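You operate a simulated robot arm through the tools that you are given. There is no shell and no other tool. Be economical: measure what you need, move in short steps, check, and stop when the job is done.

You run a simulated robot arm. Do the job below in one go: nothing can be reset, and whatever is moved stays where it is left.

## Task
Take the fixings bag labelled "Duvesquil" from the spare bench top and leave it on the taped square. Take the eff return on the frame bench top and put it away on the black stack. Fetch the lightbar three and set it on the shell shelf board. Put the lightbar five on the dark interleaf. Any order will do.

The check looks at the end state, three seconds after you hand in, the way a careful person would. Anything else that was tipped, shoved, dropped, spilled or broken makes it a failure.

## Robot
A 6-joint arm with a two-finger parallel gripper on a trunk, on a base that drives. Base frame: it is fixed to the floor where the robot stands at the start and does not move with it; the origin is under the middle of the robot, x ahead of it, y to its left, z up. Units: m, degrees, N and s.
Its first joint turns from -115.0 to 115.0 degrees. Places, roughly: black stack (18x18 cm) [-3.38, -3.26, 0.46]; dark interleaf (20x16x1 cm) [-6.5, -6.3, 0.8]; eff return (11x15x6 cm) [1.1, -3.5, 0.8]; fixings bag [0.5, 0.25, 1]; lightbar five [-3, -8, 0.75]; lightbar three [-3.25, -7.75, 0.75]; shell shelf board (136x21 cm) [-5.42, -9.2, 1.3]; taped square [1.4, 1.5, 0.9]. Payload 4.2 kg.
Tool frame: the origin (TCP) lies between the finger pads and is the grasp point; the fingertips stand 0.023 m ahead of it; z points along the fingers, y is the line along which they close. The gripper opens to 0.094 m. The fingers are 0.038 m wide and 0.01 m thick; the gripper's body (0.054 by 0.096 m) begins 0.039 m behind the TCP.
Orientation is told as [roll, pitch, yaw] about the base's x, y, z axes, in that order, counted from this pose: with the fingers straight down and closing along the base's y, the tool's x points along the base's -x, its y along +y and its z along -z.

## Interface
- The arm moves only by the tool jog_arm. Its argument "series" is a list of rows, each a list of 7 numbers: the shift along the base's x, y, z in cm, then the turn, a rotation vector about the base's x, y, z in degrees, then the opening, from 0 (shut) to 1 (fully open). In form: [[tx, ty, tz, rx, ry, rz, hand], ...]. A call has 1 to 20 rows; each row shifts and turns the commanded pose from where the row before left it. A row lasts 0.2 s, in which the tool goes at most 0.05 m and 8.6 degrees; a call with a longer step from one row to the next is refused whole, and so is a gripper value outside its range. Where a pose cannot be reached the arm comes as near as it can. A force on the tool above 40 N (or 10 N above the force at the start of the call, whichever is more), or a blocked arm, ends the call early, and 0.2 s more pass. Each finger travels about 0.108 m/s and halts on what it meets, pressing with about 27 N; the grip force reading is that of the motor and also rises with nothing between the fingers. The clock runs only during rows and for 0.2 s after the last one: add rows that do not move to give the fingers time. It gives the time, the measured TCP pose, the force on the tool (base axes), the opening and the grip force at its end, in the units of the frame above (readings bear some noise), with the torque about the TCP (base axes, N m) and any sound that the robot's microphone picked up, and new pictures: "pictures" is both (left out), scene, wrist or none.
- Cameras (640 x 400 px; columns grow to the right, rows downward): "scene" is now at [0.2302, 0.2326, 1.3591]; the picture's right is [0.42, -0.91, 0.00], its down [-0.72, -0.33, -0.61] and it looks along [0.55, 0.25, -0.79] (base axes); focal length 274 px, centre (320, 200). "wrist" rides on the gripper at [0.086, 0.016, -0.075] in the tool frame; the picture's right is [-0.18, 0.98, 0.00], its down [-0.58, -0.11, -0.81] and it looks along [-0.79, -0.15, 0.59] (tool axes); focal length 243 px, centre (320, 200). There is no depth. A picture from a camera that has moved, and an enlarged one, comes with that camera's place and axes in the base frame and with its lens. The place of the scene camera against the robot may be out by one fixed shift of up to 0.018 m in any direction.
- move_column(by): slides the trunk up (or, below 0, down) by that many m; the arm and the scene camera ride with it, the base frame stays. It gives what a move gives, with no picture.
- drive_base(legs): drives the robot by 1 to 6 legs, each [ahead, turn to the left] in m and degrees, along the robot's own axes; the way and the turn of a leg run together, so that a leg with both is an arc; at most 1.5 m and 180 degrees a leg. The arm and the cameras ride along, it lands a little off, and it stops where it bumps. It gives what a move gives, and a new picture of the scene camera.
- pan_tilt(pan, tilt): turns the head with the scene camera to pan (to the left, within 80 degrees either way) and tilt (down, from -29 to 69), counted from straight ahead of the robot. It gives what a move gives, and a new picture of the scene camera.
- inspect(camera, box): a new picture of the part [left, top, right, bottom] of that camera's present view, enlarged. It takes no simulated time.
- close_job(): hands the job in; it is judged then, once.

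Go step by step. Nothing tells you exact positions but the pictures and the camera data: compare them with the known pose of the tool, close in by small moves and look again before you grip or let go. The budget is 165 turns and 260 pictures, counting those below and the enlarged ones. Unless the task says otherwise, let go and move clear before handing in, and close with one line.

The tools are called after ">>>" as name(argument=value, ...) on one line, values as JSON. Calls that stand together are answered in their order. jog_arm: Moves the arm, as the interface text tells. Its arguments: {"type":"object","properties":{"series":{"type":"array","items":{"type":"array","items":{"type":"number"}}},"pictures":{"type":"string","enum":["both","scene","wrist","none"]}},"required":["series"]} The other tools are called the same way: move_column (by) slides the trunk up or down; drive_base (legs) drives the base; pan_tilt (pan, tilt) turns the head that bears the scene camera; inspect (camera, box) takes an enlarged picture of a part of a camera's view; close_job () hands the job in.

At the start:

```text
clock: 0.0
position: [0.5793, 0.1713, 1.0871]
ee_rot: [0.0, -0.1, -0.1]
wrist_force: [-0.8, -0.2, 0.6]
ft_torque: [-0.02, 0.02, 0.01]
grip_width: 0.0939
grasp_force: 0.0
trunk travel left (down, up): [-0.75, 0.24]
robot x, y, heading: [-0.0029, -0.0011, 0.1]
head pan, tilt: [24.6, 52.6]
```

scene: 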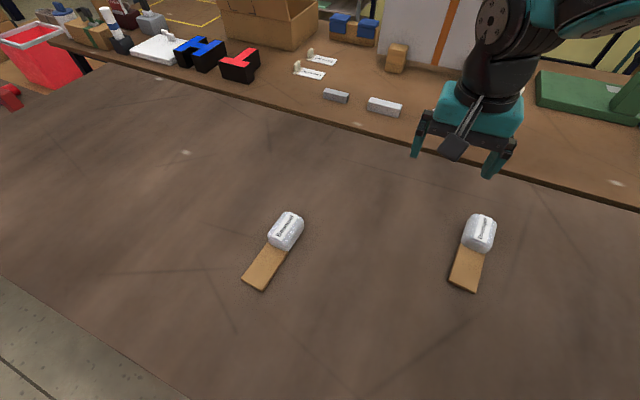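
wrist: 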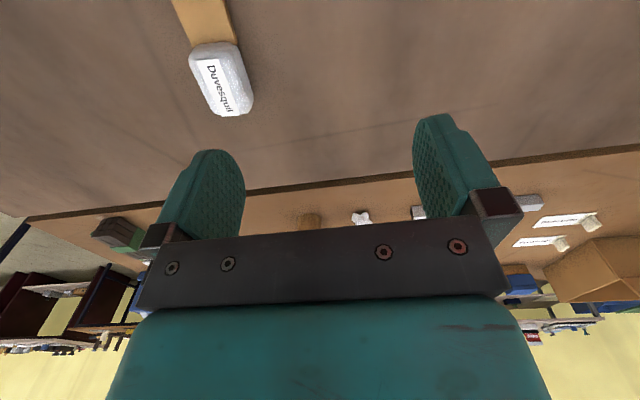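

I see two bags on the near bench, and the wrist view reads "Duvesquil" on one of them. I'll enlarge both labels before moving.

>>> inspect(camera="scene", box=[420, 190, 540, 310])

>>> inspect(camera="scene", box=[230, 190, 350, 310])

>>> inspect(camera="scene", box=[0, 0, 320, 120])

```text
3.33 times, centred on (480, 250) of scene
camera zoom: at [0.2302, 0.2326, 1.3591], right [0.42, -0.91, 0.0], down [-0.72, -0.33, -0.61], along [0.55, 0.25, -0.79], focal length 914 px, centre (-213, 33)
```

zoom: 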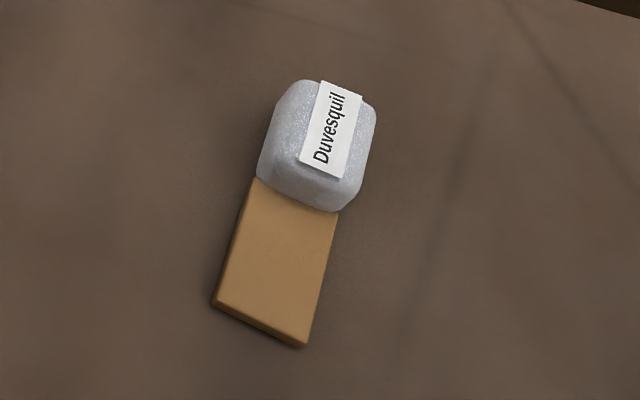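

```text
3.33 times, centred on (290, 250) of scene
camera zoom: at [0.2302, 0.2326, 1.3591], right [0.42, -0.91, 0.0], down [-0.72, -0.33, -0.61], along [0.55, 0.25, -0.79], focal length 914 px, centre (420, 33)
```

zoom: 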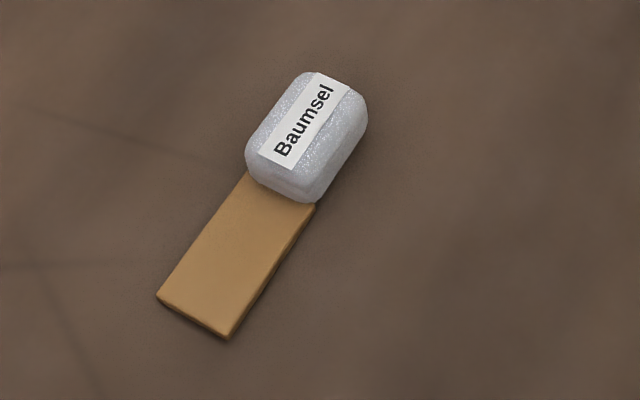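

```text
2.00 times, centred on (160, 60) of scene
camera zoom: at [0.2302, 0.2326, 1.3591], right [0.42, -0.91, 0.0], down [-0.72, -0.33, -0.61], along [0.55, 0.25, -0.79], focal length 548 px, centre (640, 480)
```

zoom: 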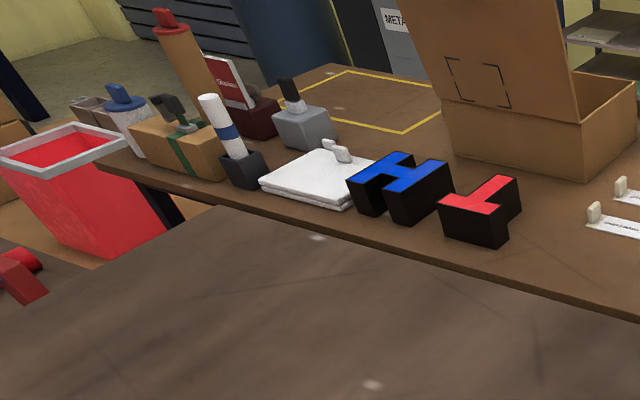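

The Duvesquil bag is the right-hand one. Triangulating the two views puts it near (0.595, 0.068), with its top at about z 0.92 and its long axis along x. I'll move above it and look again.

>>> jog_arm(series=[[0.5, -3.5, 0, 0, 0, 0, 1], [0.5, -3.5, 0, 0, 0, 0, 1], [0.5, -3.3, -2, 0, 0, 0, 1], [0, 0, -4, 0, 0, 0, 1], [0, 0, 0, 0, 0, 0, 1]])

```text
clock: 1.2
position: [0.5931, 0.0672, 1.0289]
ee_rot: [-0.1, 0.0, 0.0]
wrist_force: [0.5, -0.4, 0.6]
ft_torque: [-0.02, -0.02, 0.05]
grip_width: 0.0939
grasp_force: 0.0
trunk travel left (down, up): [-0.75, 0.24]
robot x, y, heading: [-0.0014, 0.0009, 0.1]
head pan, tilt: [24.6, 52.6]
camera scene: at [0.2301, 0.2325, 1.3591], right [0.42, -0.91, 0.0], down [-0.72, -0.33, -0.61], along [0.55, 0.25, -0.79], focal length 274 px, centre (320, 200)
camera wrist: at [0.5065, 0.0816, 1.1028], right [0.18, 0.98, 0.0], down [0.58, -0.11, 0.81], along [0.79, -0.15, -0.59], focal length 243 px, centre (320, 200)
```

scene: 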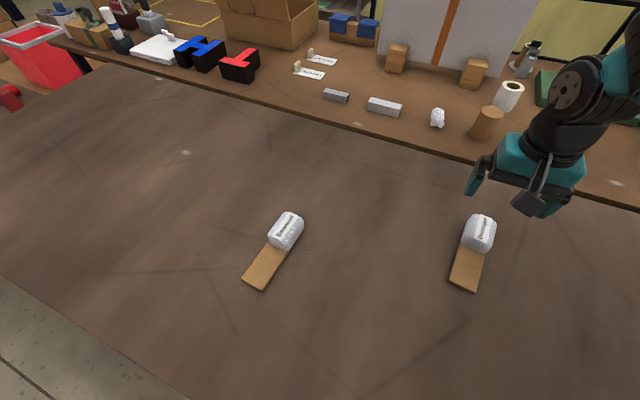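
wrist: 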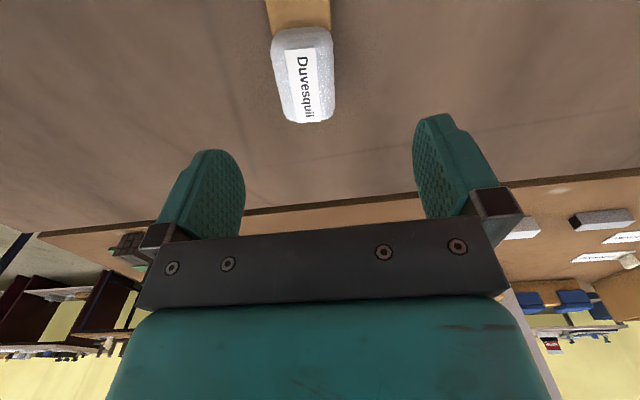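

Refining from the two wrist views: the bag centre is near (0.62, 0.045), its top is at z≈0.885, and it's turned about −8°. I'll line up and come down to just above it.

>>> jog_arm(series=[[2.5, -2.2, 0, 0, 0, -8, 1], [0, 0, -4, 0, 0, 0, 1], [0, 0, -4, 0, 0, 0, 1], [0, 0, 0, 0, 0, 0, 1]])

```text
clock: 2.2
position: [0.6192, 0.0476, 0.947]
ee_rot: [0.0, 0.0, -8.0]
wrist_force: [-0.5, -0.6, -0.2]
ft_torque: [0.0, -0.07, 0.0]
grip_width: 0.0941
grasp_force: 0.2
trunk travel left (down, up): [-0.75, 0.24]
robot x, y, heading: [-0.0016, -0.0044, 0.2]
head pan, tilt: [24.6, 52.6]
camera scene: at [0.2301, 0.2325, 1.3591], right [0.42, -0.91, 0.0], down [-0.72, -0.33, -0.61], along [0.55, 0.25, -0.79], focal length 274 px, centre (320, 200)
camera wrist: at [0.5354, 0.0747, 1.0216], right [0.32, 0.95, 0.0], down [0.56, -0.19, 0.81], along [0.76, -0.26, -0.59], focal length 243 px, centre (320, 200)
```

scene: 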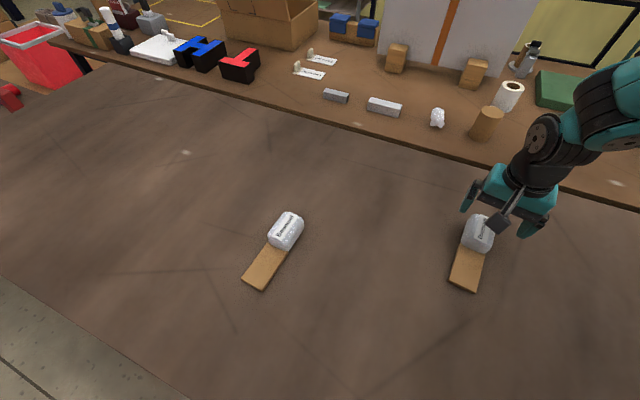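
wrist: 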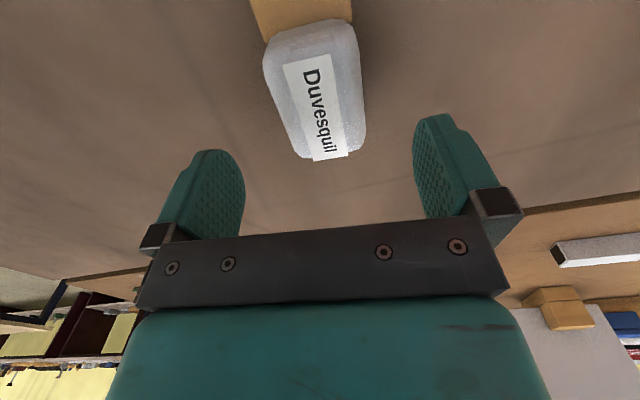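

The bag is centred between the fingers. I'll come straight down in guarded steps.

>>> jog_arm(series=[[0, -0.2, -3, 0, 0, 0, 1], [0, 0, -3, 0, 0, 0, 1], [0, 0, -0.7, 0, 0, 0, 1], [0, 0, 0, 0, 0, 0, 1]])

```text
clock: 3.1
position: [0.6168, 0.0444, 0.8832]
ee_rot: [0.1, -0.1, -8.0]
wrist_force: [-7.3, 1.3, 26.9]
ft_torque: [-1.26, 0.84, -0.39]
grip_width: 0.0939
grasp_force: 0.1
trunk travel left (down, up): [-0.75, 0.24]
robot x, y, heading: [-0.0005, -0.0045, 0.1]
head pan, tilt: [24.6, 52.6]
stopped in row 4: the force on the tool passed its limit (the readings are from after the stop); the commanded pose is now the measured one
camera scene: at [0.2289, 0.2326, 1.3595], right [0.42, -0.91, 0.0], down [-0.72, -0.33, -0.61], along [0.55, 0.25, -0.79], focal length 274 px, centre (320, 200)
camera wrist: at [0.533, 0.0722, 0.9571], right [0.32, 0.95, 0.0], down [0.56, -0.19, 0.81], along [0.77, -0.26, -0.59], focal length 243 px, centre (320, 200)
```

scene: 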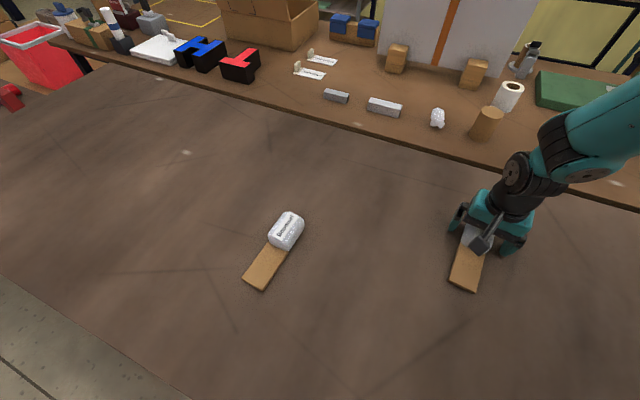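
wrist: 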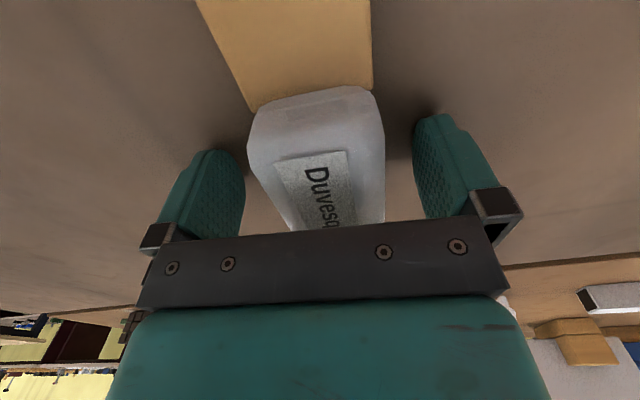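

The fingertips touched the bench at z≈0.86 with the bag between them. I'll back off 7 mm and close.

>>> jog_arm(series=[[0, 0, 0.7, 0, 0, 0, 1], [0, 0, 0, 0, 0, 0, 0.5], [0, 0, 0, 0, 0, 0, 0], [0, 0, 0, 0, 0, 0, 0], [0, 0, 0, 0, 0, 0, 0]], pictures="wrist")

>>> jog_arm(series=[[0, 0, 2, 0, 0, 0, 0], [0, 0, 4, 0, 0, 0, 0], [0, 0, 4, 0, 0, 0, 0], [0, 0, 4, 0, 0, 0, 0], [0, 0, 0, 0, 0, 0, 0]])

>>> pan_tilt(pan=45, tilt=25)

```text
clock: 4.3
position: [0.6175, 0.045, 0.8886]
ee_rot: [-0.1, 0.0, -8.0]
wrist_force: [-0.2, -0.4, -0.2]
ft_torque: [0.0, -0.04, 0.04]
grip_width: 0.0519
grasp_force: 27.0
trunk travel left (down, up): [-0.75, 0.24]
robot x, y, heading: [0.0009, 0.0054, -0.1]
head pan, tilt: [24.6, 52.6]
camera wrist: at [0.5338, 0.0721, 0.962], right [0.32, 0.95, 0.0], down [0.56, -0.19, 0.81], along [0.77, -0.26, -0.59], focal length 243 px, centre (320, 200)
```

wrist: 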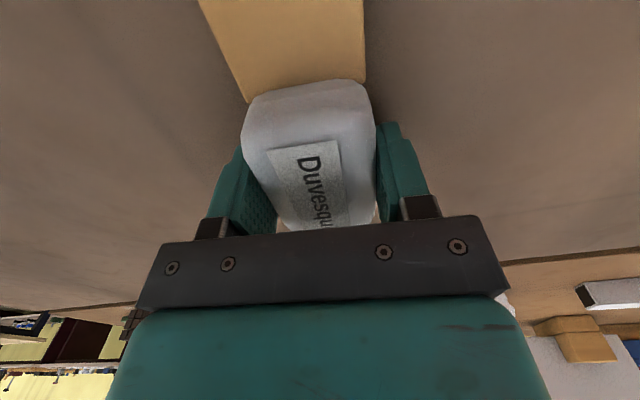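

```text
clock: 5.5
position: [0.6167, 0.0437, 1.0293]
ee_rot: [-0.1, -0.3, -8.0]
wrist_force: [-0.4, 0.8, -2.8]
ft_torque: [-0.01, -0.04, -0.01]
grip_width: 0.0517
grasp_force: 27.2
trunk travel left (down, up): [-0.75, 0.24]
robot x, y, heading: [0.0001, 0.0029, -0.1]
head pan, tilt: [24.6, 52.6]
camera scene: at [0.2303, 0.2326, 1.359], right [0.42, -0.91, 0.0], down [-0.72, -0.33, -0.61], along [0.55, 0.25, -0.79], focal length 274 px, centre (320, 200)
camera wrist: at [0.5329, 0.0712, 1.1028], right [0.32, 0.95, 0.0], down [0.56, -0.19, 0.81], along [0.77, -0.26, -0.59], focal length 243 px, centre (320, 200)
```

scene: 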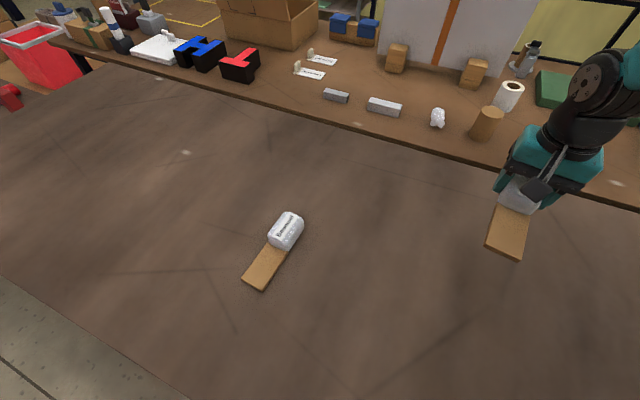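
wrist: 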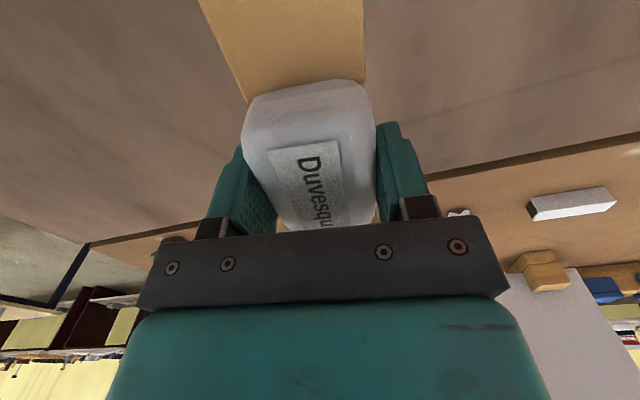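

```text
clock: 6.5
position: [0.6155, 0.0444, 1.0283]
ee_rot: [0.0, -0.2, -8.0]
wrist_force: [-0.2, 0.5, -1.8]
ft_torque: [-0.05, -0.05, 0.01]
grip_width: 0.0519
grasp_force: 26.4
trunk travel left (down, up): [-0.75, 0.24]
robot x, y, heading: [-0.0013, 0.0027, -0.3]
head pan, tilt: [45.0, 25.0]
camera scene: at [0.2275, 0.2667, 1.3999], right [0.71, -0.71, 0.0], down [-0.3, -0.3, -0.91], along [0.64, 0.64, -0.42], focal length 274 px, centre (320, 200)
```

scene: 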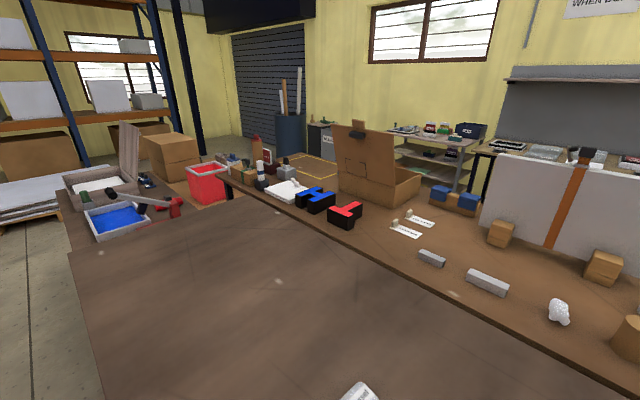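

The bag is in the grip, and the taped square is near (1.35, 1.45), beyond the second bench. I'll raise the trunk and look around to plan a route.

>>> move_column(by=0.24)

>>> pan_tilt(pan=60, tilt=35)

>>> pan_tilt(pan=-40, tilt=30)

>>> pan_tilt(pan=20, tilt=20)

```text
clock: 9.0
position: [0.6175, 0.0442, 1.268]
ee_rot: [0.0, -0.1, -8.0]
wrist_force: [-0.5, 0.0, -1.9]
ft_torque: [-0.03, -0.06, 0.04]
grip_width: 0.0521
grasp_force: 26.9
trunk travel left (down, up): [-0.99, 0.0]
robot x, y, heading: [0.0013, 0.0022, 0.2]
head pan, tilt: [45.0, 25.0]
```

```text
clock: 9.7
position: [0.6163, 0.0446, 1.2674]
ee_rot: [0.1, -0.1, -8.0]
wrist_force: [-0.2, -0.2, -3.0]
ft_torque: [-0.01, -0.04, -0.02]
grip_width: 0.052
grasp_force: 27.1
trunk travel left (down, up): [-0.99, 0.0]
robot x, y, heading: [-0.0007, 0.0001, 0.2]
head pan, tilt: [60.0, 35.0]
camera scene: at [0.2065, 0.2778, 1.6242], right [0.87, -0.5, 0.0], down [-0.29, -0.5, -0.82], along [0.41, 0.71, -0.57], focal length 274 px, centre (320, 200)
```

scene: 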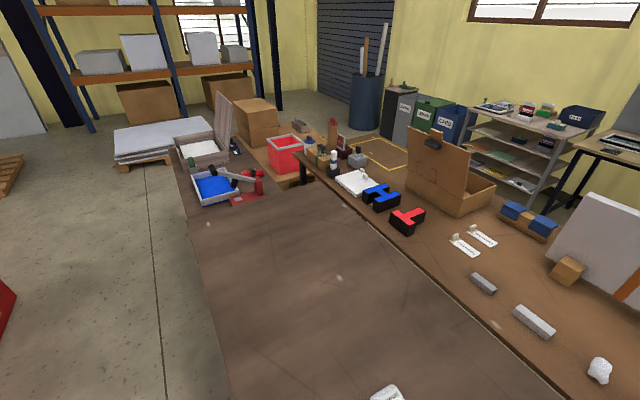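

```text
clock: 11.5
position: [0.6167, 0.0439, 1.2693]
ee_rot: [-0.1, -0.1, -8.0]
wrist_force: [-0.5, 0.2, -2.5]
ft_torque: [0.0, -0.02, 0.01]
grip_width: 0.0517
grasp_force: 26.8
trunk travel left (down, up): [-0.99, 0.0]
robot x, y, heading: [0.0018, -0.001, 0.2]
head pan, tilt: [-40.0, 30.0]
camera scene: at [0.2317, 0.1435, 1.632], right [-0.64, -0.77, 0.0], down [-0.38, 0.32, -0.87], along [0.66, -0.56, -0.5], focal length 274 px, centre (320, 200)
```

scene: 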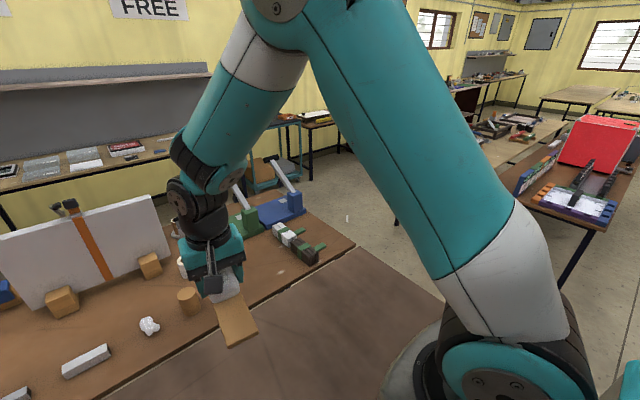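

```text
clock: 12.8
position: [0.6173, 0.0456, 1.2687]
ee_rot: [0.1, -0.1, -8.0]
wrist_force: [-1.1, 0.2, -3.3]
ft_torque: [-0.01, -0.03, 0.0]
grip_width: 0.0519
grasp_force: 27.2
trunk travel left (down, up): [-0.99, 0.0]
robot x, y, heading: [0.001, 0.0019, -0.1]
head pan, tilt: [20.0, 20.0]
camera scene: at [0.2499, 0.2334, 1.648], right [0.34, -0.94, 0.0], down [-0.32, -0.12, -0.94], along [0.88, 0.32, -0.34], focal length 274 px, centre (320, 200)
```

scene: 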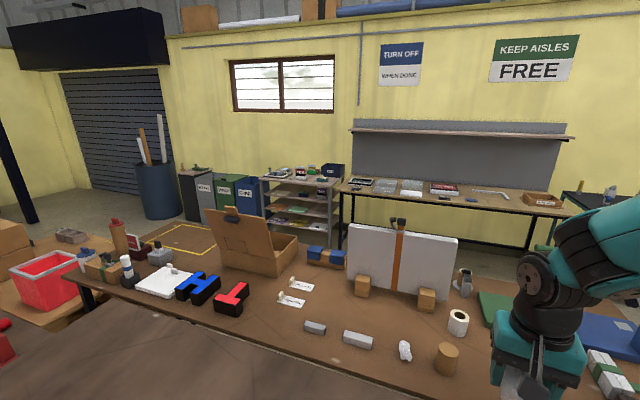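

The taped square sits on the back-left corner of the far bench, near (1.34, 1.49). An aisle runs behind that bench, and I can get to it around the right end. I'll check the floor on my right and left.

>>> pan_tilt(pan=-80, tilt=30)

>>> pan_tilt(pan=80, tilt=30)

```text
clock: 14.6
position: [0.6162, 0.0445, 1.2681]
ee_rot: [0.0, -0.1, -8.0]
wrist_force: [-0.3, -0.5, -2.2]
ft_torque: [0.01, -0.05, -0.03]
grip_width: 0.0523
grasp_force: 26.6
trunk travel left (down, up): [-0.99, 0.0]
robot x, y, heading: [0.0009, 0.0043, 0.3]
head pan, tilt: [-80.0, 30.0]
camera scene: at [0.1782, 0.1125, 1.632], right [-0.98, -0.17, 0.0], down [-0.09, 0.49, -0.87], along [0.15, -0.85, -0.5], focal length 274 px, centre (320, 200)
```

scene: 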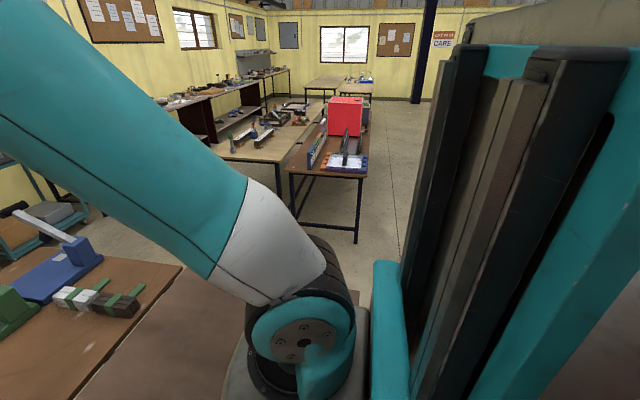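

```text
clock: 17.0
position: [0.6165, 0.0443, 1.268]
ee_rot: [0.0, -0.2, -8.0]
wrist_force: [-0.3, -0.7, -3.5]
ft_torque: [-0.01, -0.08, 0.04]
grip_width: 0.0519
grasp_force: 26.8
trunk travel left (down, up): [-0.99, 0.0]
robot x, y, heading: [-0.0013, -0.004, -0.2]
head pan, tilt: [80.0, 30.0]
camera scene: at [0.1781, 0.2907, 1.632], right [0.98, -0.17, 0.0], down [-0.09, -0.49, -0.87], along [0.15, 0.85, -0.5], focal length 274 px, centre (320, 200)
```

scene: 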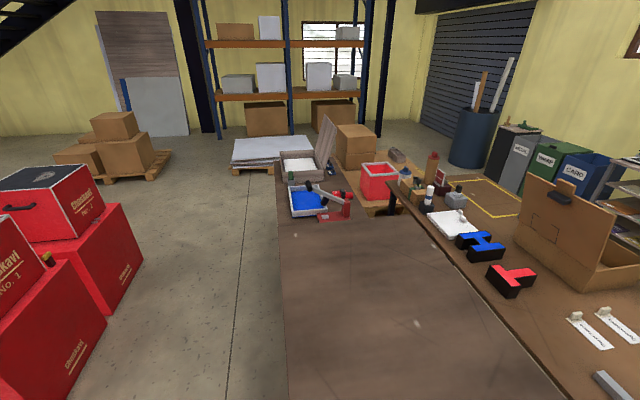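

There's a clear aisle around the right end of the benches. I'll back off, go right and come up behind the far bench, holding the bag high.

>>> pan_tilt(pan=0, tilt=25)

>>> drive_base(legs=[[-0.35, 0], [0, -90]])

```text
clock: 18.5
position: [0.6168, 0.0451, 1.2693]
ee_rot: [0.1, -0.2, -8.0]
wrist_force: [-0.1, -0.5, -2.3]
ft_torque: [-0.03, -0.09, 0.01]
grip_width: 0.0519
grasp_force: 26.9
trunk travel left (down, up): [-0.99, 0.0]
robot x, y, heading: [-0.0, 0.0002, -0.1]
head pan, tilt: [0.0, 25.0]
camera scene: at [0.2545, 0.2017, 1.6399], right [0.0, -1.0, 0.0], down [-0.42, 0.0, -0.91], along [0.91, 0.0, -0.42], focal length 274 px, centre (320, 200)
```

scene: 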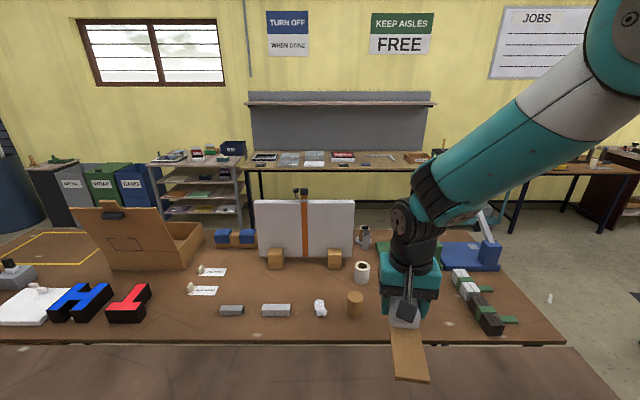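

```text
clock: 24.6
position: [-0.286, -0.6141, 1.2701]
ee_rot: [0.1, -0.1, -95.3]
wrist_force: [0.3, -0.7, -1.9]
ft_torque: [-0.08, -0.01, 0.02]
grip_width: 0.0519
grasp_force: 26.6
trunk travel left (down, up): [-0.99, 0.0]
robot x, y, heading: [-0.3573, -0.0043, -87.3]
head pan, tilt: [0.0, 25.0]
camera scene: at [-0.1434, -0.2276, 1.6399], right [-1.0, -0.05, 0.0], down [-0.02, 0.42, -0.91], along [0.04, -0.91, -0.42], focal length 274 px, centre (320, 200)
```

scene: 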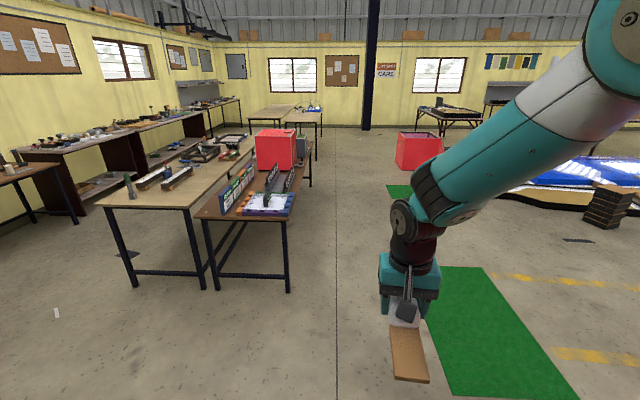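

The corridor to the right is clear: tables start around y = −1.95 and the benches end at −0.6. I'll drive to y≈−1.25, turn left, and run along to behind the bench.

>>> drive_base(legs=[[1.25, 0], [0, 87.3], [1.2, 0]])

```text
clock: 39.9
position: [1.498, -1.1977, 1.2679]
ee_rot: [0.1, -0.1, -9.1]
wrist_force: [0.3, -0.4, -2.0]
ft_torque: [0.0, -0.02, -0.02]
grip_width: 0.052
grasp_force: 26.9
trunk travel left (down, up): [-0.99, 0.0]
robot x, y, heading: [0.8831, -1.2308, -1.1]
head pan, tilt: [0.0, 25.0]
camera scene: at [1.1393, -1.0325, 1.6399], right [-0.02, -1.0, 0.0], down [-0.42, 0.01, -0.91], along [0.91, -0.02, -0.42], focal length 274 px, centre (320, 200)
```

scene: 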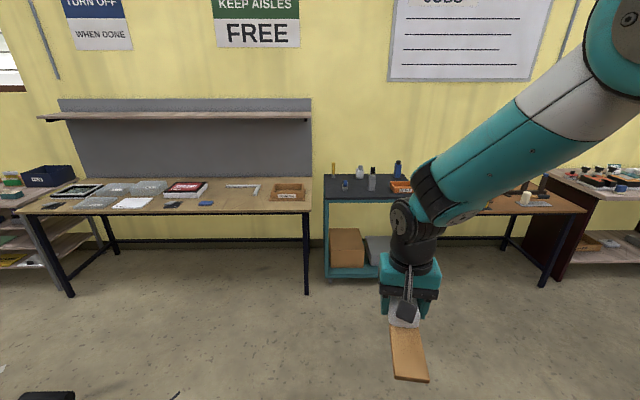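

The aisle behind the bench is over a metre wide. I'll go forward to x≈2.15 and turn left to look along it.

>>> drive_base(legs=[[1.27, 0], [0, 91]])

>>> pan_tilt(pan=20, tilt=30)

```text
clock: 50.0
position: [2.0787, -0.6319, 1.2692]
ee_rot: [0.1, -0.1, 82.1]
wrist_force: [-0.2, 0.3, -2.7]
ft_torque: [0.05, 0.01, -0.01]
grip_width: 0.0519
grasp_force: 26.8
trunk travel left (down, up): [-0.99, 0.0]
robot x, y, heading: [2.1211, -1.2511, 90.0]
head pan, tilt: [0.0, 25.0]
camera scene: at [1.939, -0.9982, 1.6399], right [1.0, 0.0, 0.0], down [0.0, -0.42, -0.91], along [0.0, 0.91, -0.42], focal length 274 px, centre (320, 200)
```

scene: 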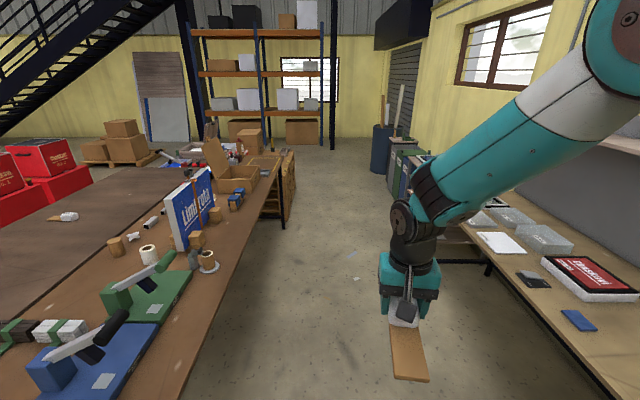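

```text
clock: 50.8
position: [2.0792, -0.6326, 1.2683]
ee_rot: [0.0, -0.1, 82.1]
wrist_force: [-0.5, -0.5, -2.0]
ft_torque: [0.03, -0.01, 0.02]
grip_width: 0.0518
grasp_force: 27.1
trunk travel left (down, up): [-0.99, 0.0]
robot x, y, heading: [2.1215, -1.2466, 90.1]
head pan, tilt: [20.0, 30.0]
camera scene: at [1.9081, -1.0054, 1.632], right [0.94, 0.34, 0.0], down [0.17, -0.47, -0.87], along [-0.3, 0.81, -0.5], focal length 274 px, centre (320, 200)
```

scene: 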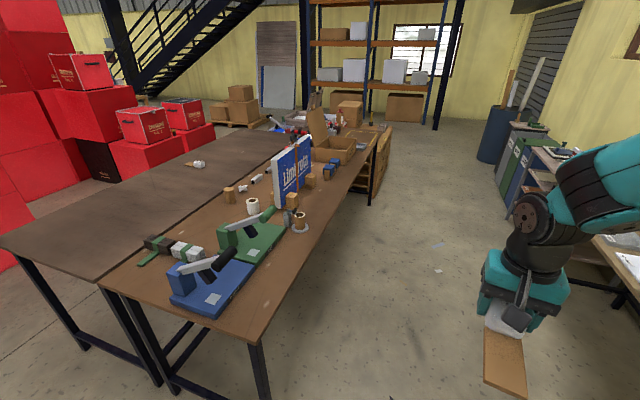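

The back edge of the bench is at x≈1.53 and the aisle is clear. I'll drive up beside the taped square and turn to face it.

>>> drive_base(legs=[[1.4, 0], [1.32, 0], [0, 90]])

>>> pan_tilt(pan=-15, tilt=50)

```text
clock: 67.4
position: [1.4742, 1.3624, 1.2689]
ee_rot: [0.2, -0.2, 171.1]
wrist_force: [0.0, -0.3, -2.2]
ft_torque: [0.02, 0.05, 0.0]
grip_width: 0.0518
grasp_force: 27.1
trunk travel left (down, up): [-0.99, 0.0]
robot x, y, heading: [2.097, 1.3954, 179.2]
head pan, tilt: [20.0, 30.0]
camera scene: at [1.8618, 1.1808, 1.632], right [-0.33, 0.94, 0.0], down [0.47, 0.16, -0.87], along [-0.82, -0.28, -0.5], focal length 274 px, centre (320, 200)
```

scene: 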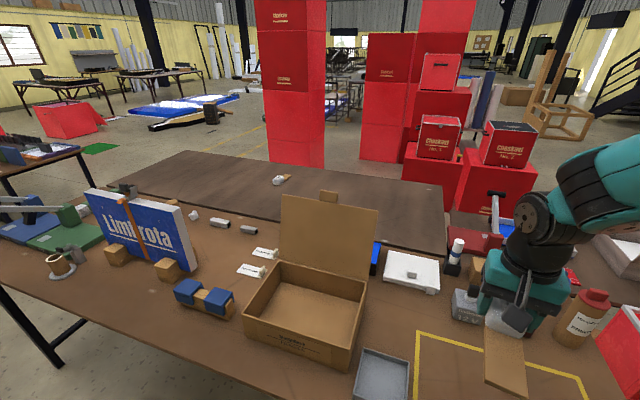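

```text
clock: 68.4
position: [1.475, 1.3601, 1.2683]
ee_rot: [0.1, -0.1, 171.1]
wrist_force: [-0.4, 0.5, -1.1]
ft_torque: [0.04, 0.05, -0.01]
grip_width: 0.052
grasp_force: 26.5
trunk travel left (down, up): [-0.99, 0.0]
robot x, y, heading: [2.0924, 1.4002, 179.2]
head pan, tilt: [-15.0, 50.0]
camera scene: at [1.8731, 1.2315, 1.6025], right [0.27, 0.96, 0.0], down [0.74, -0.21, -0.64], along [-0.62, 0.17, -0.77], focal length 274 px, centre (320, 200)
```

scene: 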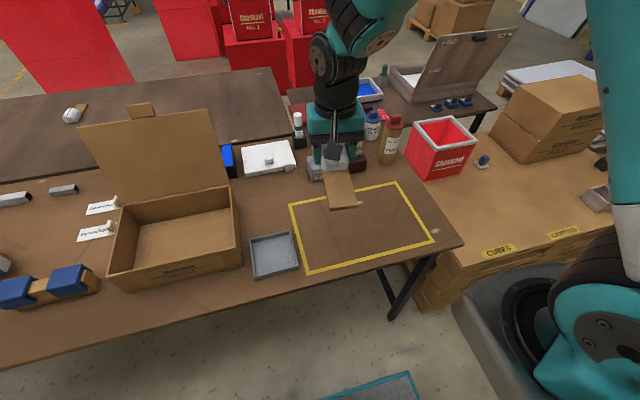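

The view is clear: the taped square is centred near (1.40, 1.49), about 26 cm along x by 41 cm along y. The bag's tail points toward me, so I'll put the TCP at about (1.355, 1.49) and then lower the trunk.

>>> jog_arm(series=[[-4, 4.3, 0, 0, 0, 4, 0], [-4, 4.3, 0, 0, 0, 4, 0], [-4, 4.3, 0, 0, 0, 0, 0], [0, 0, 0, 0, 0, 0, 0]], pictures="none")

>>> move_column(by=-0.27)

>>> jog_arm(series=[[0, 0, -2, 0, 0, 0, 0], [0, 0, -1, 0, 0, 0, 0], [0, 0, 0, 0, 0, 0, 0]])

```text
refused: row 1 steps farther than a row can; nothing moved
```

```text
clock: 71.2
position: [1.4752, 1.3611, 0.9986]
ee_rot: [0.0, -0.1, 171.2]
wrist_force: [0.3, 0.0, -1.3]
ft_torque: [0.01, 0.04, 0.01]
grip_width: 0.0519
grasp_force: 26.6
trunk travel left (down, up): [-0.72, 0.27]
robot x, y, heading: [2.0911, 1.3941, 179.0]
head pan, tilt: [-15.0, 50.0]
```

```text
clock: 72.0
position: [1.4762, 1.3607, 0.9694]
ee_rot: [-0.1, -0.2, 171.2]
wrist_force: [0.3, 0.1, -3.3]
ft_torque: [-0.01, 0.04, -0.02]
grip_width: 0.0521
grasp_force: 27.3
trunk travel left (down, up): [-0.72, 0.27]
robot x, y, heading: [2.0951, 1.3974, 179.2]
head pan, tilt: [-15.0, 50.0]
camera scene: at [1.8732, 1.2315, 1.3324], right [0.27, 0.96, 0.0], down [0.74, -0.21, -0.64], along [-0.62, 0.18, -0.77], focal length 274 px, centre (320, 200)
camera wrist: at [1.5593, 1.3305, 1.0419], right [-0.33, -0.94, 0.0], down [-0.56, 0.2, 0.81], along [-0.76, 0.27, -0.59], focal length 243 px, centre (320, 200)
```

scene: 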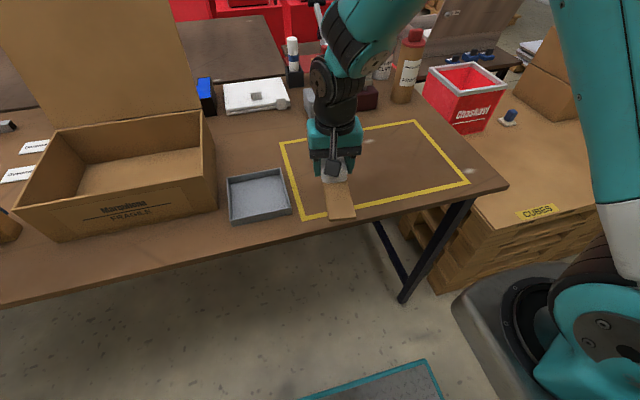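
wrist: 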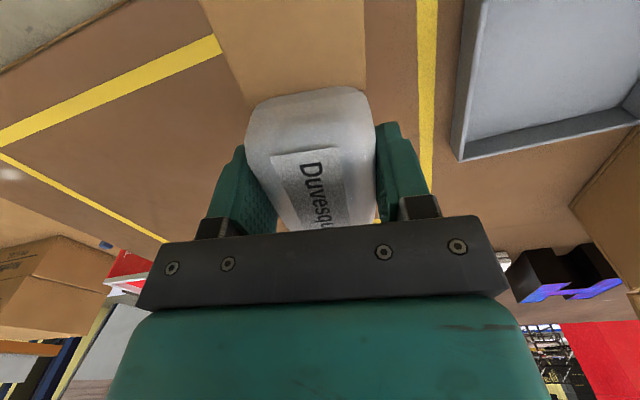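

The first shift was refused because its step was too long, but nothing was touched. The tape corners agree with a bench height of 0.86, so I'll make the shift now in smaller steps.

>>> jog_arm(series=[[-3, 3.2, 0, 0, 0, 4, 0], [-3, 3.2, 0, 0, 0, 4, 0], [-3, 3.2, 0, 0, 0, 0, 0], [-3, 3.2, 0, 0, 0, 0, 0], [0, 0, -3, 0, 0, 0, 0], [0, 0, -2, 0, 0, 0, 0], [0, 0, 0, 0, 0, 0, 0]])

```text
clock: 73.6
position: [1.355, 1.4916, 0.9193]
ee_rot: [0.2, -0.1, 179.3]
wrist_force: [-1.0, -0.4, -2.0]
ft_torque: [-0.02, -0.02, -0.01]
grip_width: 0.0519
grasp_force: 27.1
trunk travel left (down, up): [-0.72, 0.27]
robot x, y, heading: [2.0918, 1.3999, 179.2]
head pan, tilt: [-15.0, 50.0]
camera scene: at [1.8732, 1.2316, 1.3324], right [0.27, 0.96, 0.0], down [0.74, -0.21, -0.64], along [-0.62, 0.18, -0.77], focal length 274 px, centre (320, 200)
camera wrist: at [1.4413, 1.4727, 0.9927], right [-0.2, -0.98, 0.0], down [-0.58, 0.12, 0.81], along [-0.79, 0.16, -0.59], focal length 243 px, centre (320, 200)
```

scene: 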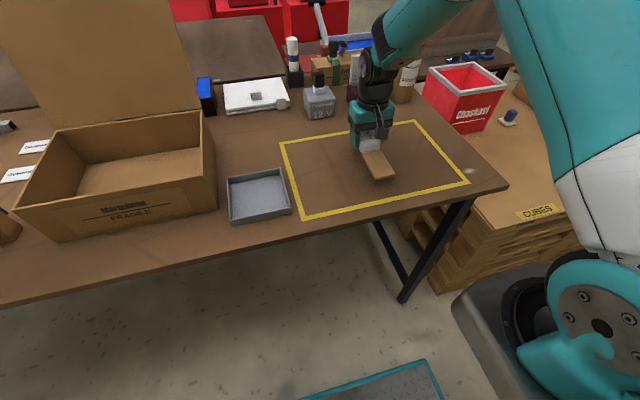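
wrist: 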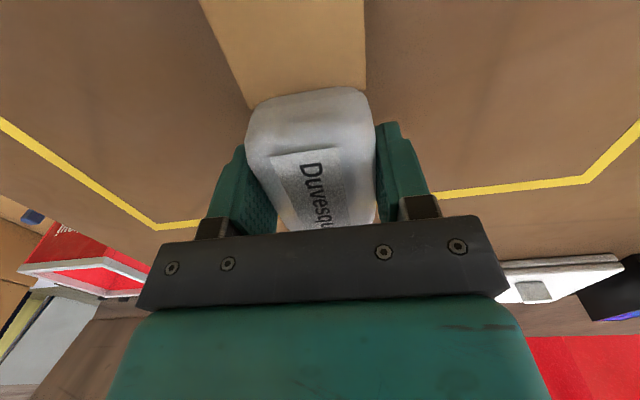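

The bag is centred over the taped square. I'll lower it to the bench (TCP≈0.889), release and lift away.

>>> jog_arm(series=[[0, 0, -2, 0, 0, 0, 0], [0, 0, -0.8, 0, 0, 0, 0], [0, 0, 0, 0, 0, 0, 0], [0, 0, 0, 0, 0, 0, 0.4], [0, 0, 0, 0, 0, 0, 1], [0, 0, 0, 0, 0, 0, 1], [0, 0, 0, 0, 0, 0, 1]], pictures="wrist")

>>> jog_arm(series=[[0, 0, 3, 0, 0, 0, 1], [0, 0, 4, 0, 0, 0, 1], [0, 0, 4, 0, 0, 0, 1], [0, 0, 4, 0, 0, 0, 1], [0, 0, 0, 0, 0, 0, 1]])

```text
clock: 75.2
position: [1.3557, 1.4911, 0.8892]
ee_rot: [0.1, -0.1, 179.1]
wrist_force: [-0.5, 0.1, 0.1]
ft_torque: [-0.02, -0.01, 0.01]
grip_width: 0.0939
grasp_force: 0.2
trunk travel left (down, up): [-0.72, 0.27]
robot x, y, heading: [2.0905, 1.3981, 179.1]
head pan, tilt: [-15.0, 50.0]
camera wrist: at [1.4408, 1.4721, 0.9636], right [-0.2, -0.98, 0.0], down [-0.58, 0.12, 0.81], along [-0.79, 0.16, -0.59], focal length 243 px, centre (320, 200)
```

wrist: 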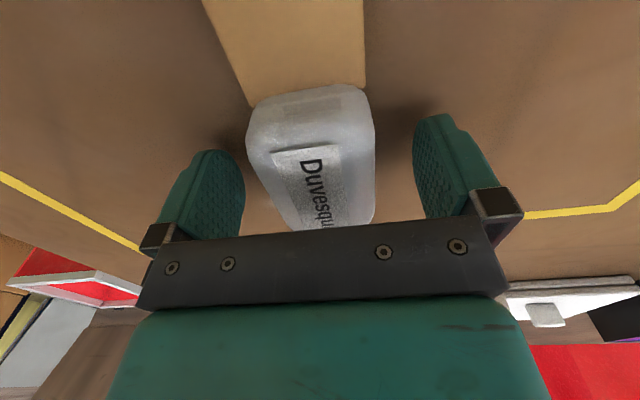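

```text
clock: 76.4
position: [1.3553, 1.4922, 1.0394]
ee_rot: [0.0, -0.2, 179.2]
wrist_force: [-0.4, 0.2, 0.1]
ft_torque: [-0.01, -0.01, -0.01]
grip_width: 0.094
grasp_force: 0.0
trunk travel left (down, up): [-0.72, 0.27]
robot x, y, heading: [2.0949, 1.3942, 179.1]
head pan, tilt: [-15.0, 50.0]
camera scene: at [1.8732, 1.2316, 1.3324], right [0.27, 0.96, 0.0], down [0.74, -0.21, -0.64], along [-0.62, 0.18, -0.77], focal length 274 px, centre (320, 200)
camera wrist: at [1.4417, 1.4727, 1.1134], right [-0.2, -0.98, 0.0], down [-0.58, 0.12, 0.81], along [-0.79, 0.16, -0.59], focal length 243 px, centre (320, 200)
```

scene: 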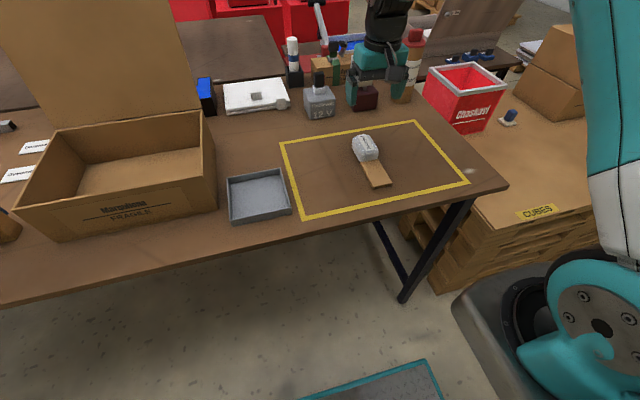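
wrist: 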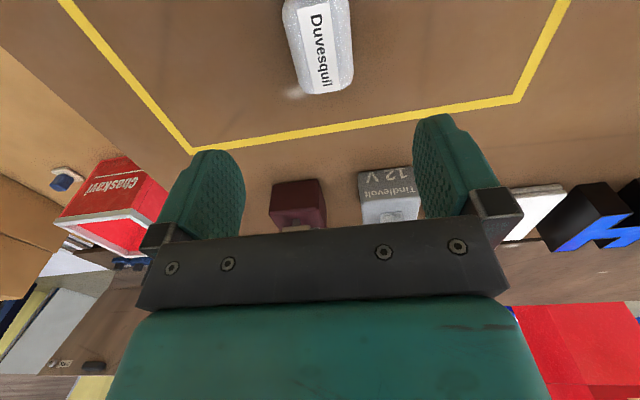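

The bag sits well inside the tape. Next is the eff return, so I'll tuck the arm, raise the trunk, turn and head down the aisle to the frame bench.

>>> jog_arm(series=[[4, -2, 2, 0, 0, 0, 1], [4, -2, 2, 0, 0, 0, 1], [4, -2, 0, 0, 0, 0, 1], [3, -2, 0, 0, 0, 0, 1]], pictures="none")

>>> move_column(by=0.25)

>>> drive_base(legs=[[0, 90.9], [1.3, 0], [1.3, 0]])

>>> pan_tilt(pan=0, tilt=25)

```text
clock: 77.4
position: [1.5059, 1.4102, 1.0795]
ee_rot: [0.1, 0.0, 179.3]
wrist_force: [0.1, 0.9, -0.5]
ft_torque: [-0.01, -0.01, 0.01]
grip_width: 0.0941
grasp_force: 0.1
trunk travel left (down, up): [-0.72, 0.27]
robot x, y, heading: [2.091, 1.3978, 178.9]
head pan, tilt: [-15.0, 50.0]
```

```text
clock: 79.9
position: [1.5066, 1.4088, 1.3273]
ee_rot: [0.2, -0.1, 179.2]
wrist_force: [-0.3, -0.1, 0.7]
ft_torque: [0.0, 0.05, 0.0]
grip_width: 0.0941
grasp_force: 0.1
trunk travel left (down, up): [-0.97, 0.02]
robot x, y, heading: [2.091, 1.3992, 179.1]
head pan, tilt: [-15.0, 50.0]
```

```text
clock: 96.4
position: [1.9847, -1.7762, 1.3278]
ee_rot: [0.0, -0.1, -93.2]
wrist_force: [0.2, -0.5, -0.1]
ft_torque: [-0.04, 0.0, -0.01]
grip_width: 0.0939
grasp_force: 0.0
trunk travel left (down, up): [-0.97, 0.02]
robot x, y, heading: [2.0213, -1.1924, -93.4]
head pan, tilt: [-15.0, 50.0]
camera scene: at [2.1949, -1.4214, 1.5825], right [-0.95, 0.31, 0.0], down [0.24, 0.73, -0.64], along [-0.2, -0.61, -0.77], focal length 274 px, centre (320, 200)
```

scene: 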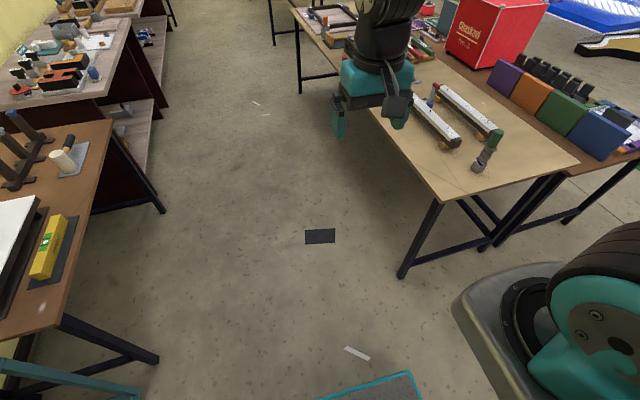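

```text
clock: 97.3
position: [1.9844, -1.7771, 1.3285]
ee_rot: [0.1, 0.0, -93.2]
wrist_force: [0.1, -0.7, 0.3]
ft_torque: [0.02, 0.02, -0.01]
grip_width: 0.0939
grasp_force: 0.0
trunk travel left (down, up): [-0.97, 0.02]
robot x, y, heading: [2.026, -1.1895, -93.4]
head pan, tilt: [0.0, 25.0]
camera scene: at [2.2137, -1.4402, 1.6199], right [-1.0, 0.06, 0.0], down [0.02, 0.42, -0.91], along [-0.05, -0.9, -0.42], focal length 274 px, centre (320, 200)
```

scene: 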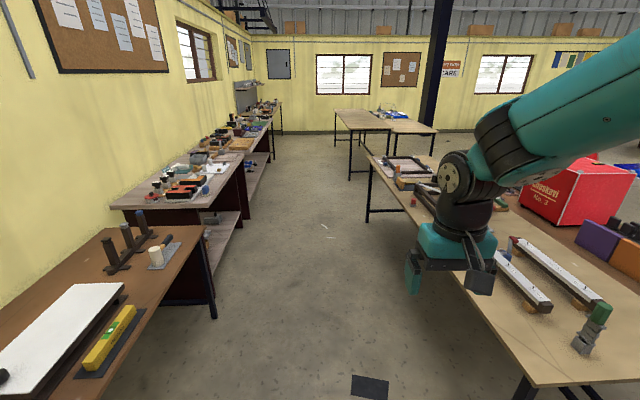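

The eff return should be among the items on the light wood frame bench, whose edge runs along x≈1.57. I'll drive along it to y≈−3.4 and turn right to face it.

>>> drive_base(legs=[[0, 2.5], [1.2, 0], [1.0, 0], [0, -89]])

>>> pan_tilt(pan=0, tilt=45)

```text
clock: 112.4
position: [1.3257, -3.371, 1.3275]
ee_rot: [0.1, -0.2, 178.3]
wrist_force: [-0.3, -0.2, -0.3]
ft_torque: [0.01, 0.0, -0.02]
grip_width: 0.094
grasp_force: 0.0
trunk travel left (down, up): [-0.97, 0.02]
robot x, y, heading: [1.9115, -3.3953, 178.0]
head pan, tilt: [0.0, 25.0]
camera scene: at [1.6707, -3.5773, 1.62], right [0.03, 1.0, 0.0], down [0.42, -0.01, -0.91], along [-0.91, 0.03, -0.42], focal length 274 px, centre (320, 200)
```

scene: 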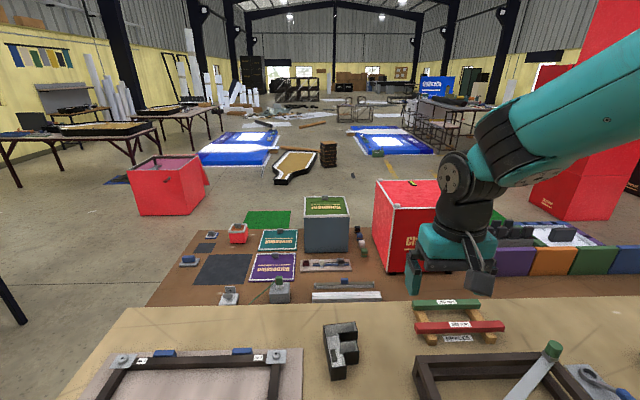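

```text
clock: 113.2
position: [1.3251, -3.3714, 1.3282]
ee_rot: [0.0, -0.1, 178.1]
wrist_force: [0.3, -0.3, 0.0]
ft_torque: [0.02, 0.04, 0.03]
grip_width: 0.0941
grasp_force: 0.1
trunk travel left (down, up): [-0.97, 0.02]
robot x, y, heading: [1.9139, -3.4, 177.9]
head pan, tilt: [0.0, 45.0]
camera scene: at [1.6815, -3.5776, 1.5894], right [0.03, 1.0, 0.0], down [0.71, -0.02, -0.71], along [-0.71, 0.02, -0.71], focal length 274 px, centre (320, 200)
```

scene: 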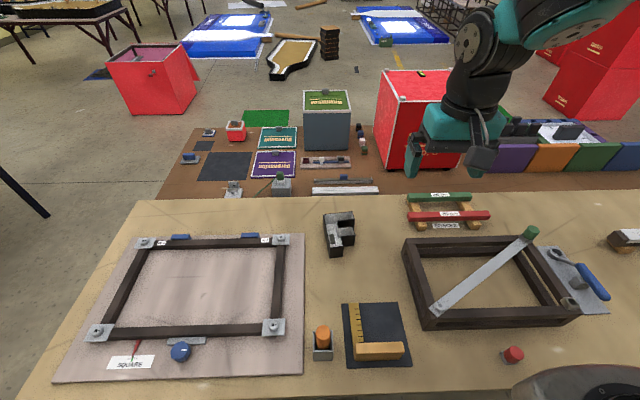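

The eff return is the black F-shaped shell at about (340, 233). I'll zoom in on it, and on the far black stack.

>>> inspect(camera="scene", box=[280, 190, 400, 265])

>>> inspect(camera="scene", box=[270, 0, 390, 75])

```text
5.33 times, centred on (340, 228) of scene
camera zoom: at [1.6815, -3.5776, 1.5894], right [0.03, 1.0, 0.0], down [0.71, -0.02, -0.71], along [-0.71, 0.02, -0.71], focal length 1462 px, centre (213, 53)
```

zoom: 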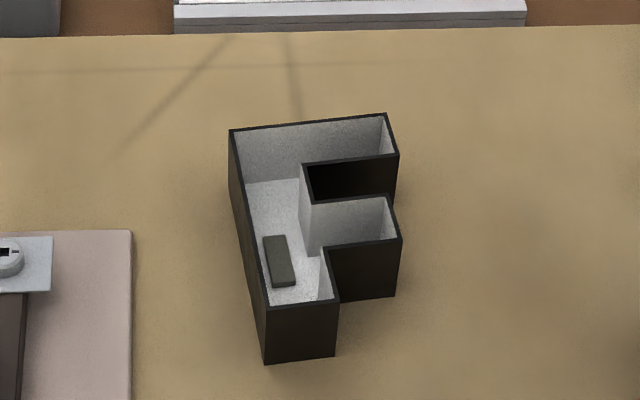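

```text
5.33 times, centred on (330, 38) of scene
camera zoom: at [1.6815, -3.5776, 1.5894], right [0.03, 1.0, 0.0], down [0.71, -0.02, -0.71], along [-0.71, 0.02, -0.71], focal length 1462 px, centre (267, 1067)
```

zoom: 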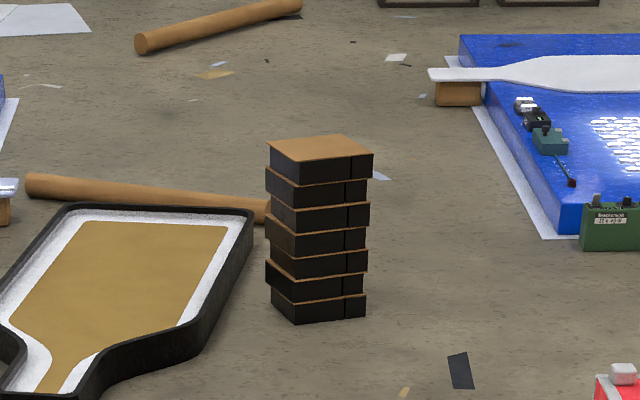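

The F is an open-topped shell. The free lower end of its stem, near (1.135, −3.51) and about 4.5 cm wide, makes a good grip. I'll lower the trunk and move above it to refine with the wrist camera.

>>> jog_arm(series=[[-3, -2.3, 0, 0, 0, 4, 1], [-3, -2.3, 0, 0, 0, 4, 1], [-3, -2.3, 0, 0, 0, 0, 1], [-3, -2.3, 0, 0, 0, 0, 1], [-3, -2.3, 0, 0, 0, 0, 1], [-2.5, -2.3, 0, 0, 0, 0, 1]], pictures="none")

>>> move_column(by=-0.3)

>>> jog_arm(series=[[0, 0, -2, 0, 0, 0, 1], [0, 0, 0, 0, 0, 0, 1]])

```text
clock: 114.6
position: [1.1501, -3.5113, 1.3296]
ee_rot: [0.1, -0.1, -174.0]
wrist_force: [-0.1, -0.2, 0.0]
ft_torque: [0.01, 0.03, 0.02]
grip_width: 0.0941
grasp_force: 0.1
trunk travel left (down, up): [-0.97, 0.02]
robot x, y, heading: [1.9124, -3.3956, 177.9]
head pan, tilt: [0.0, 45.0]
```

```text
clock: 117.6
position: [1.1498, -3.5108, 1.0291]
ee_rot: [0.1, -0.1, -173.9]
wrist_force: [-0.4, -0.8, 0.2]
ft_torque: [0.01, 0.0, -0.07]
grip_width: 0.094
grasp_force: 0.1
trunk travel left (down, up): [-0.67, 0.32]
robot x, y, heading: [1.9108, -3.3968, 178.2]
head pan, tilt: [0.0, 45.0]
```

```text
clock: 118.2
position: [1.1499, -3.5107, 1.0088]
ee_rot: [0.1, -0.1, -173.9]
wrist_force: [0.3, -0.5, 0.0]
ft_torque: [-0.01, 0.02, -0.04]
grip_width: 0.0942
grasp_force: 0.0
trunk travel left (down, up): [-0.67, 0.32]
robot x, y, heading: [1.9101, -3.3973, 178.1]
head pan, tilt: [0.0, 45.0]
camera scene: at [1.6815, -3.5777, 1.2894], right [0.03, 1.0, 0.0], down [0.71, -0.02, -0.71], along [-0.71, 0.02, -0.71], focal length 274 px, centre (320, 200)
camera wrist: at [1.237, -3.5191, 1.0828], right [-0.08, -1.0, 0.0], down [-0.59, 0.05, 0.81], along [-0.81, 0.06, -0.59], focal length 243 px, centre (320, 200)
```

scene: 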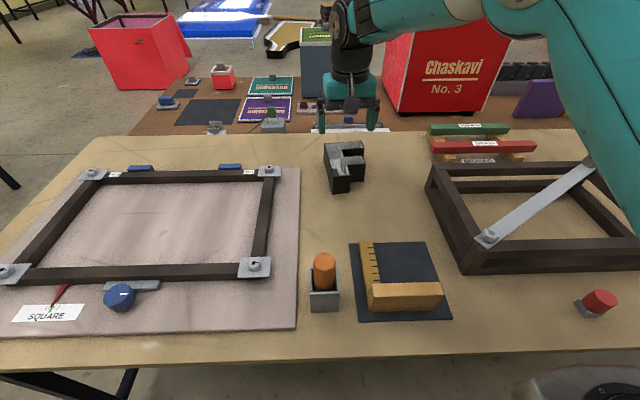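
wrist: 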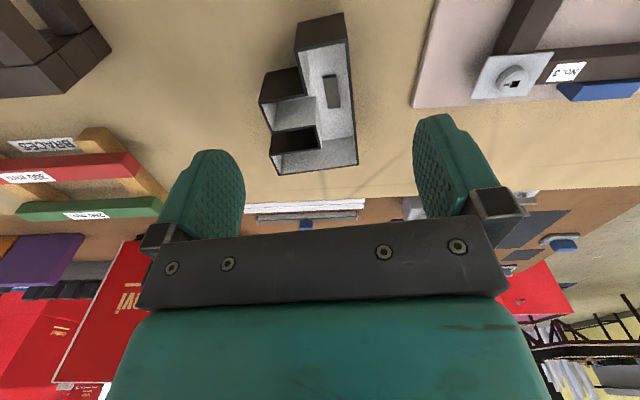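

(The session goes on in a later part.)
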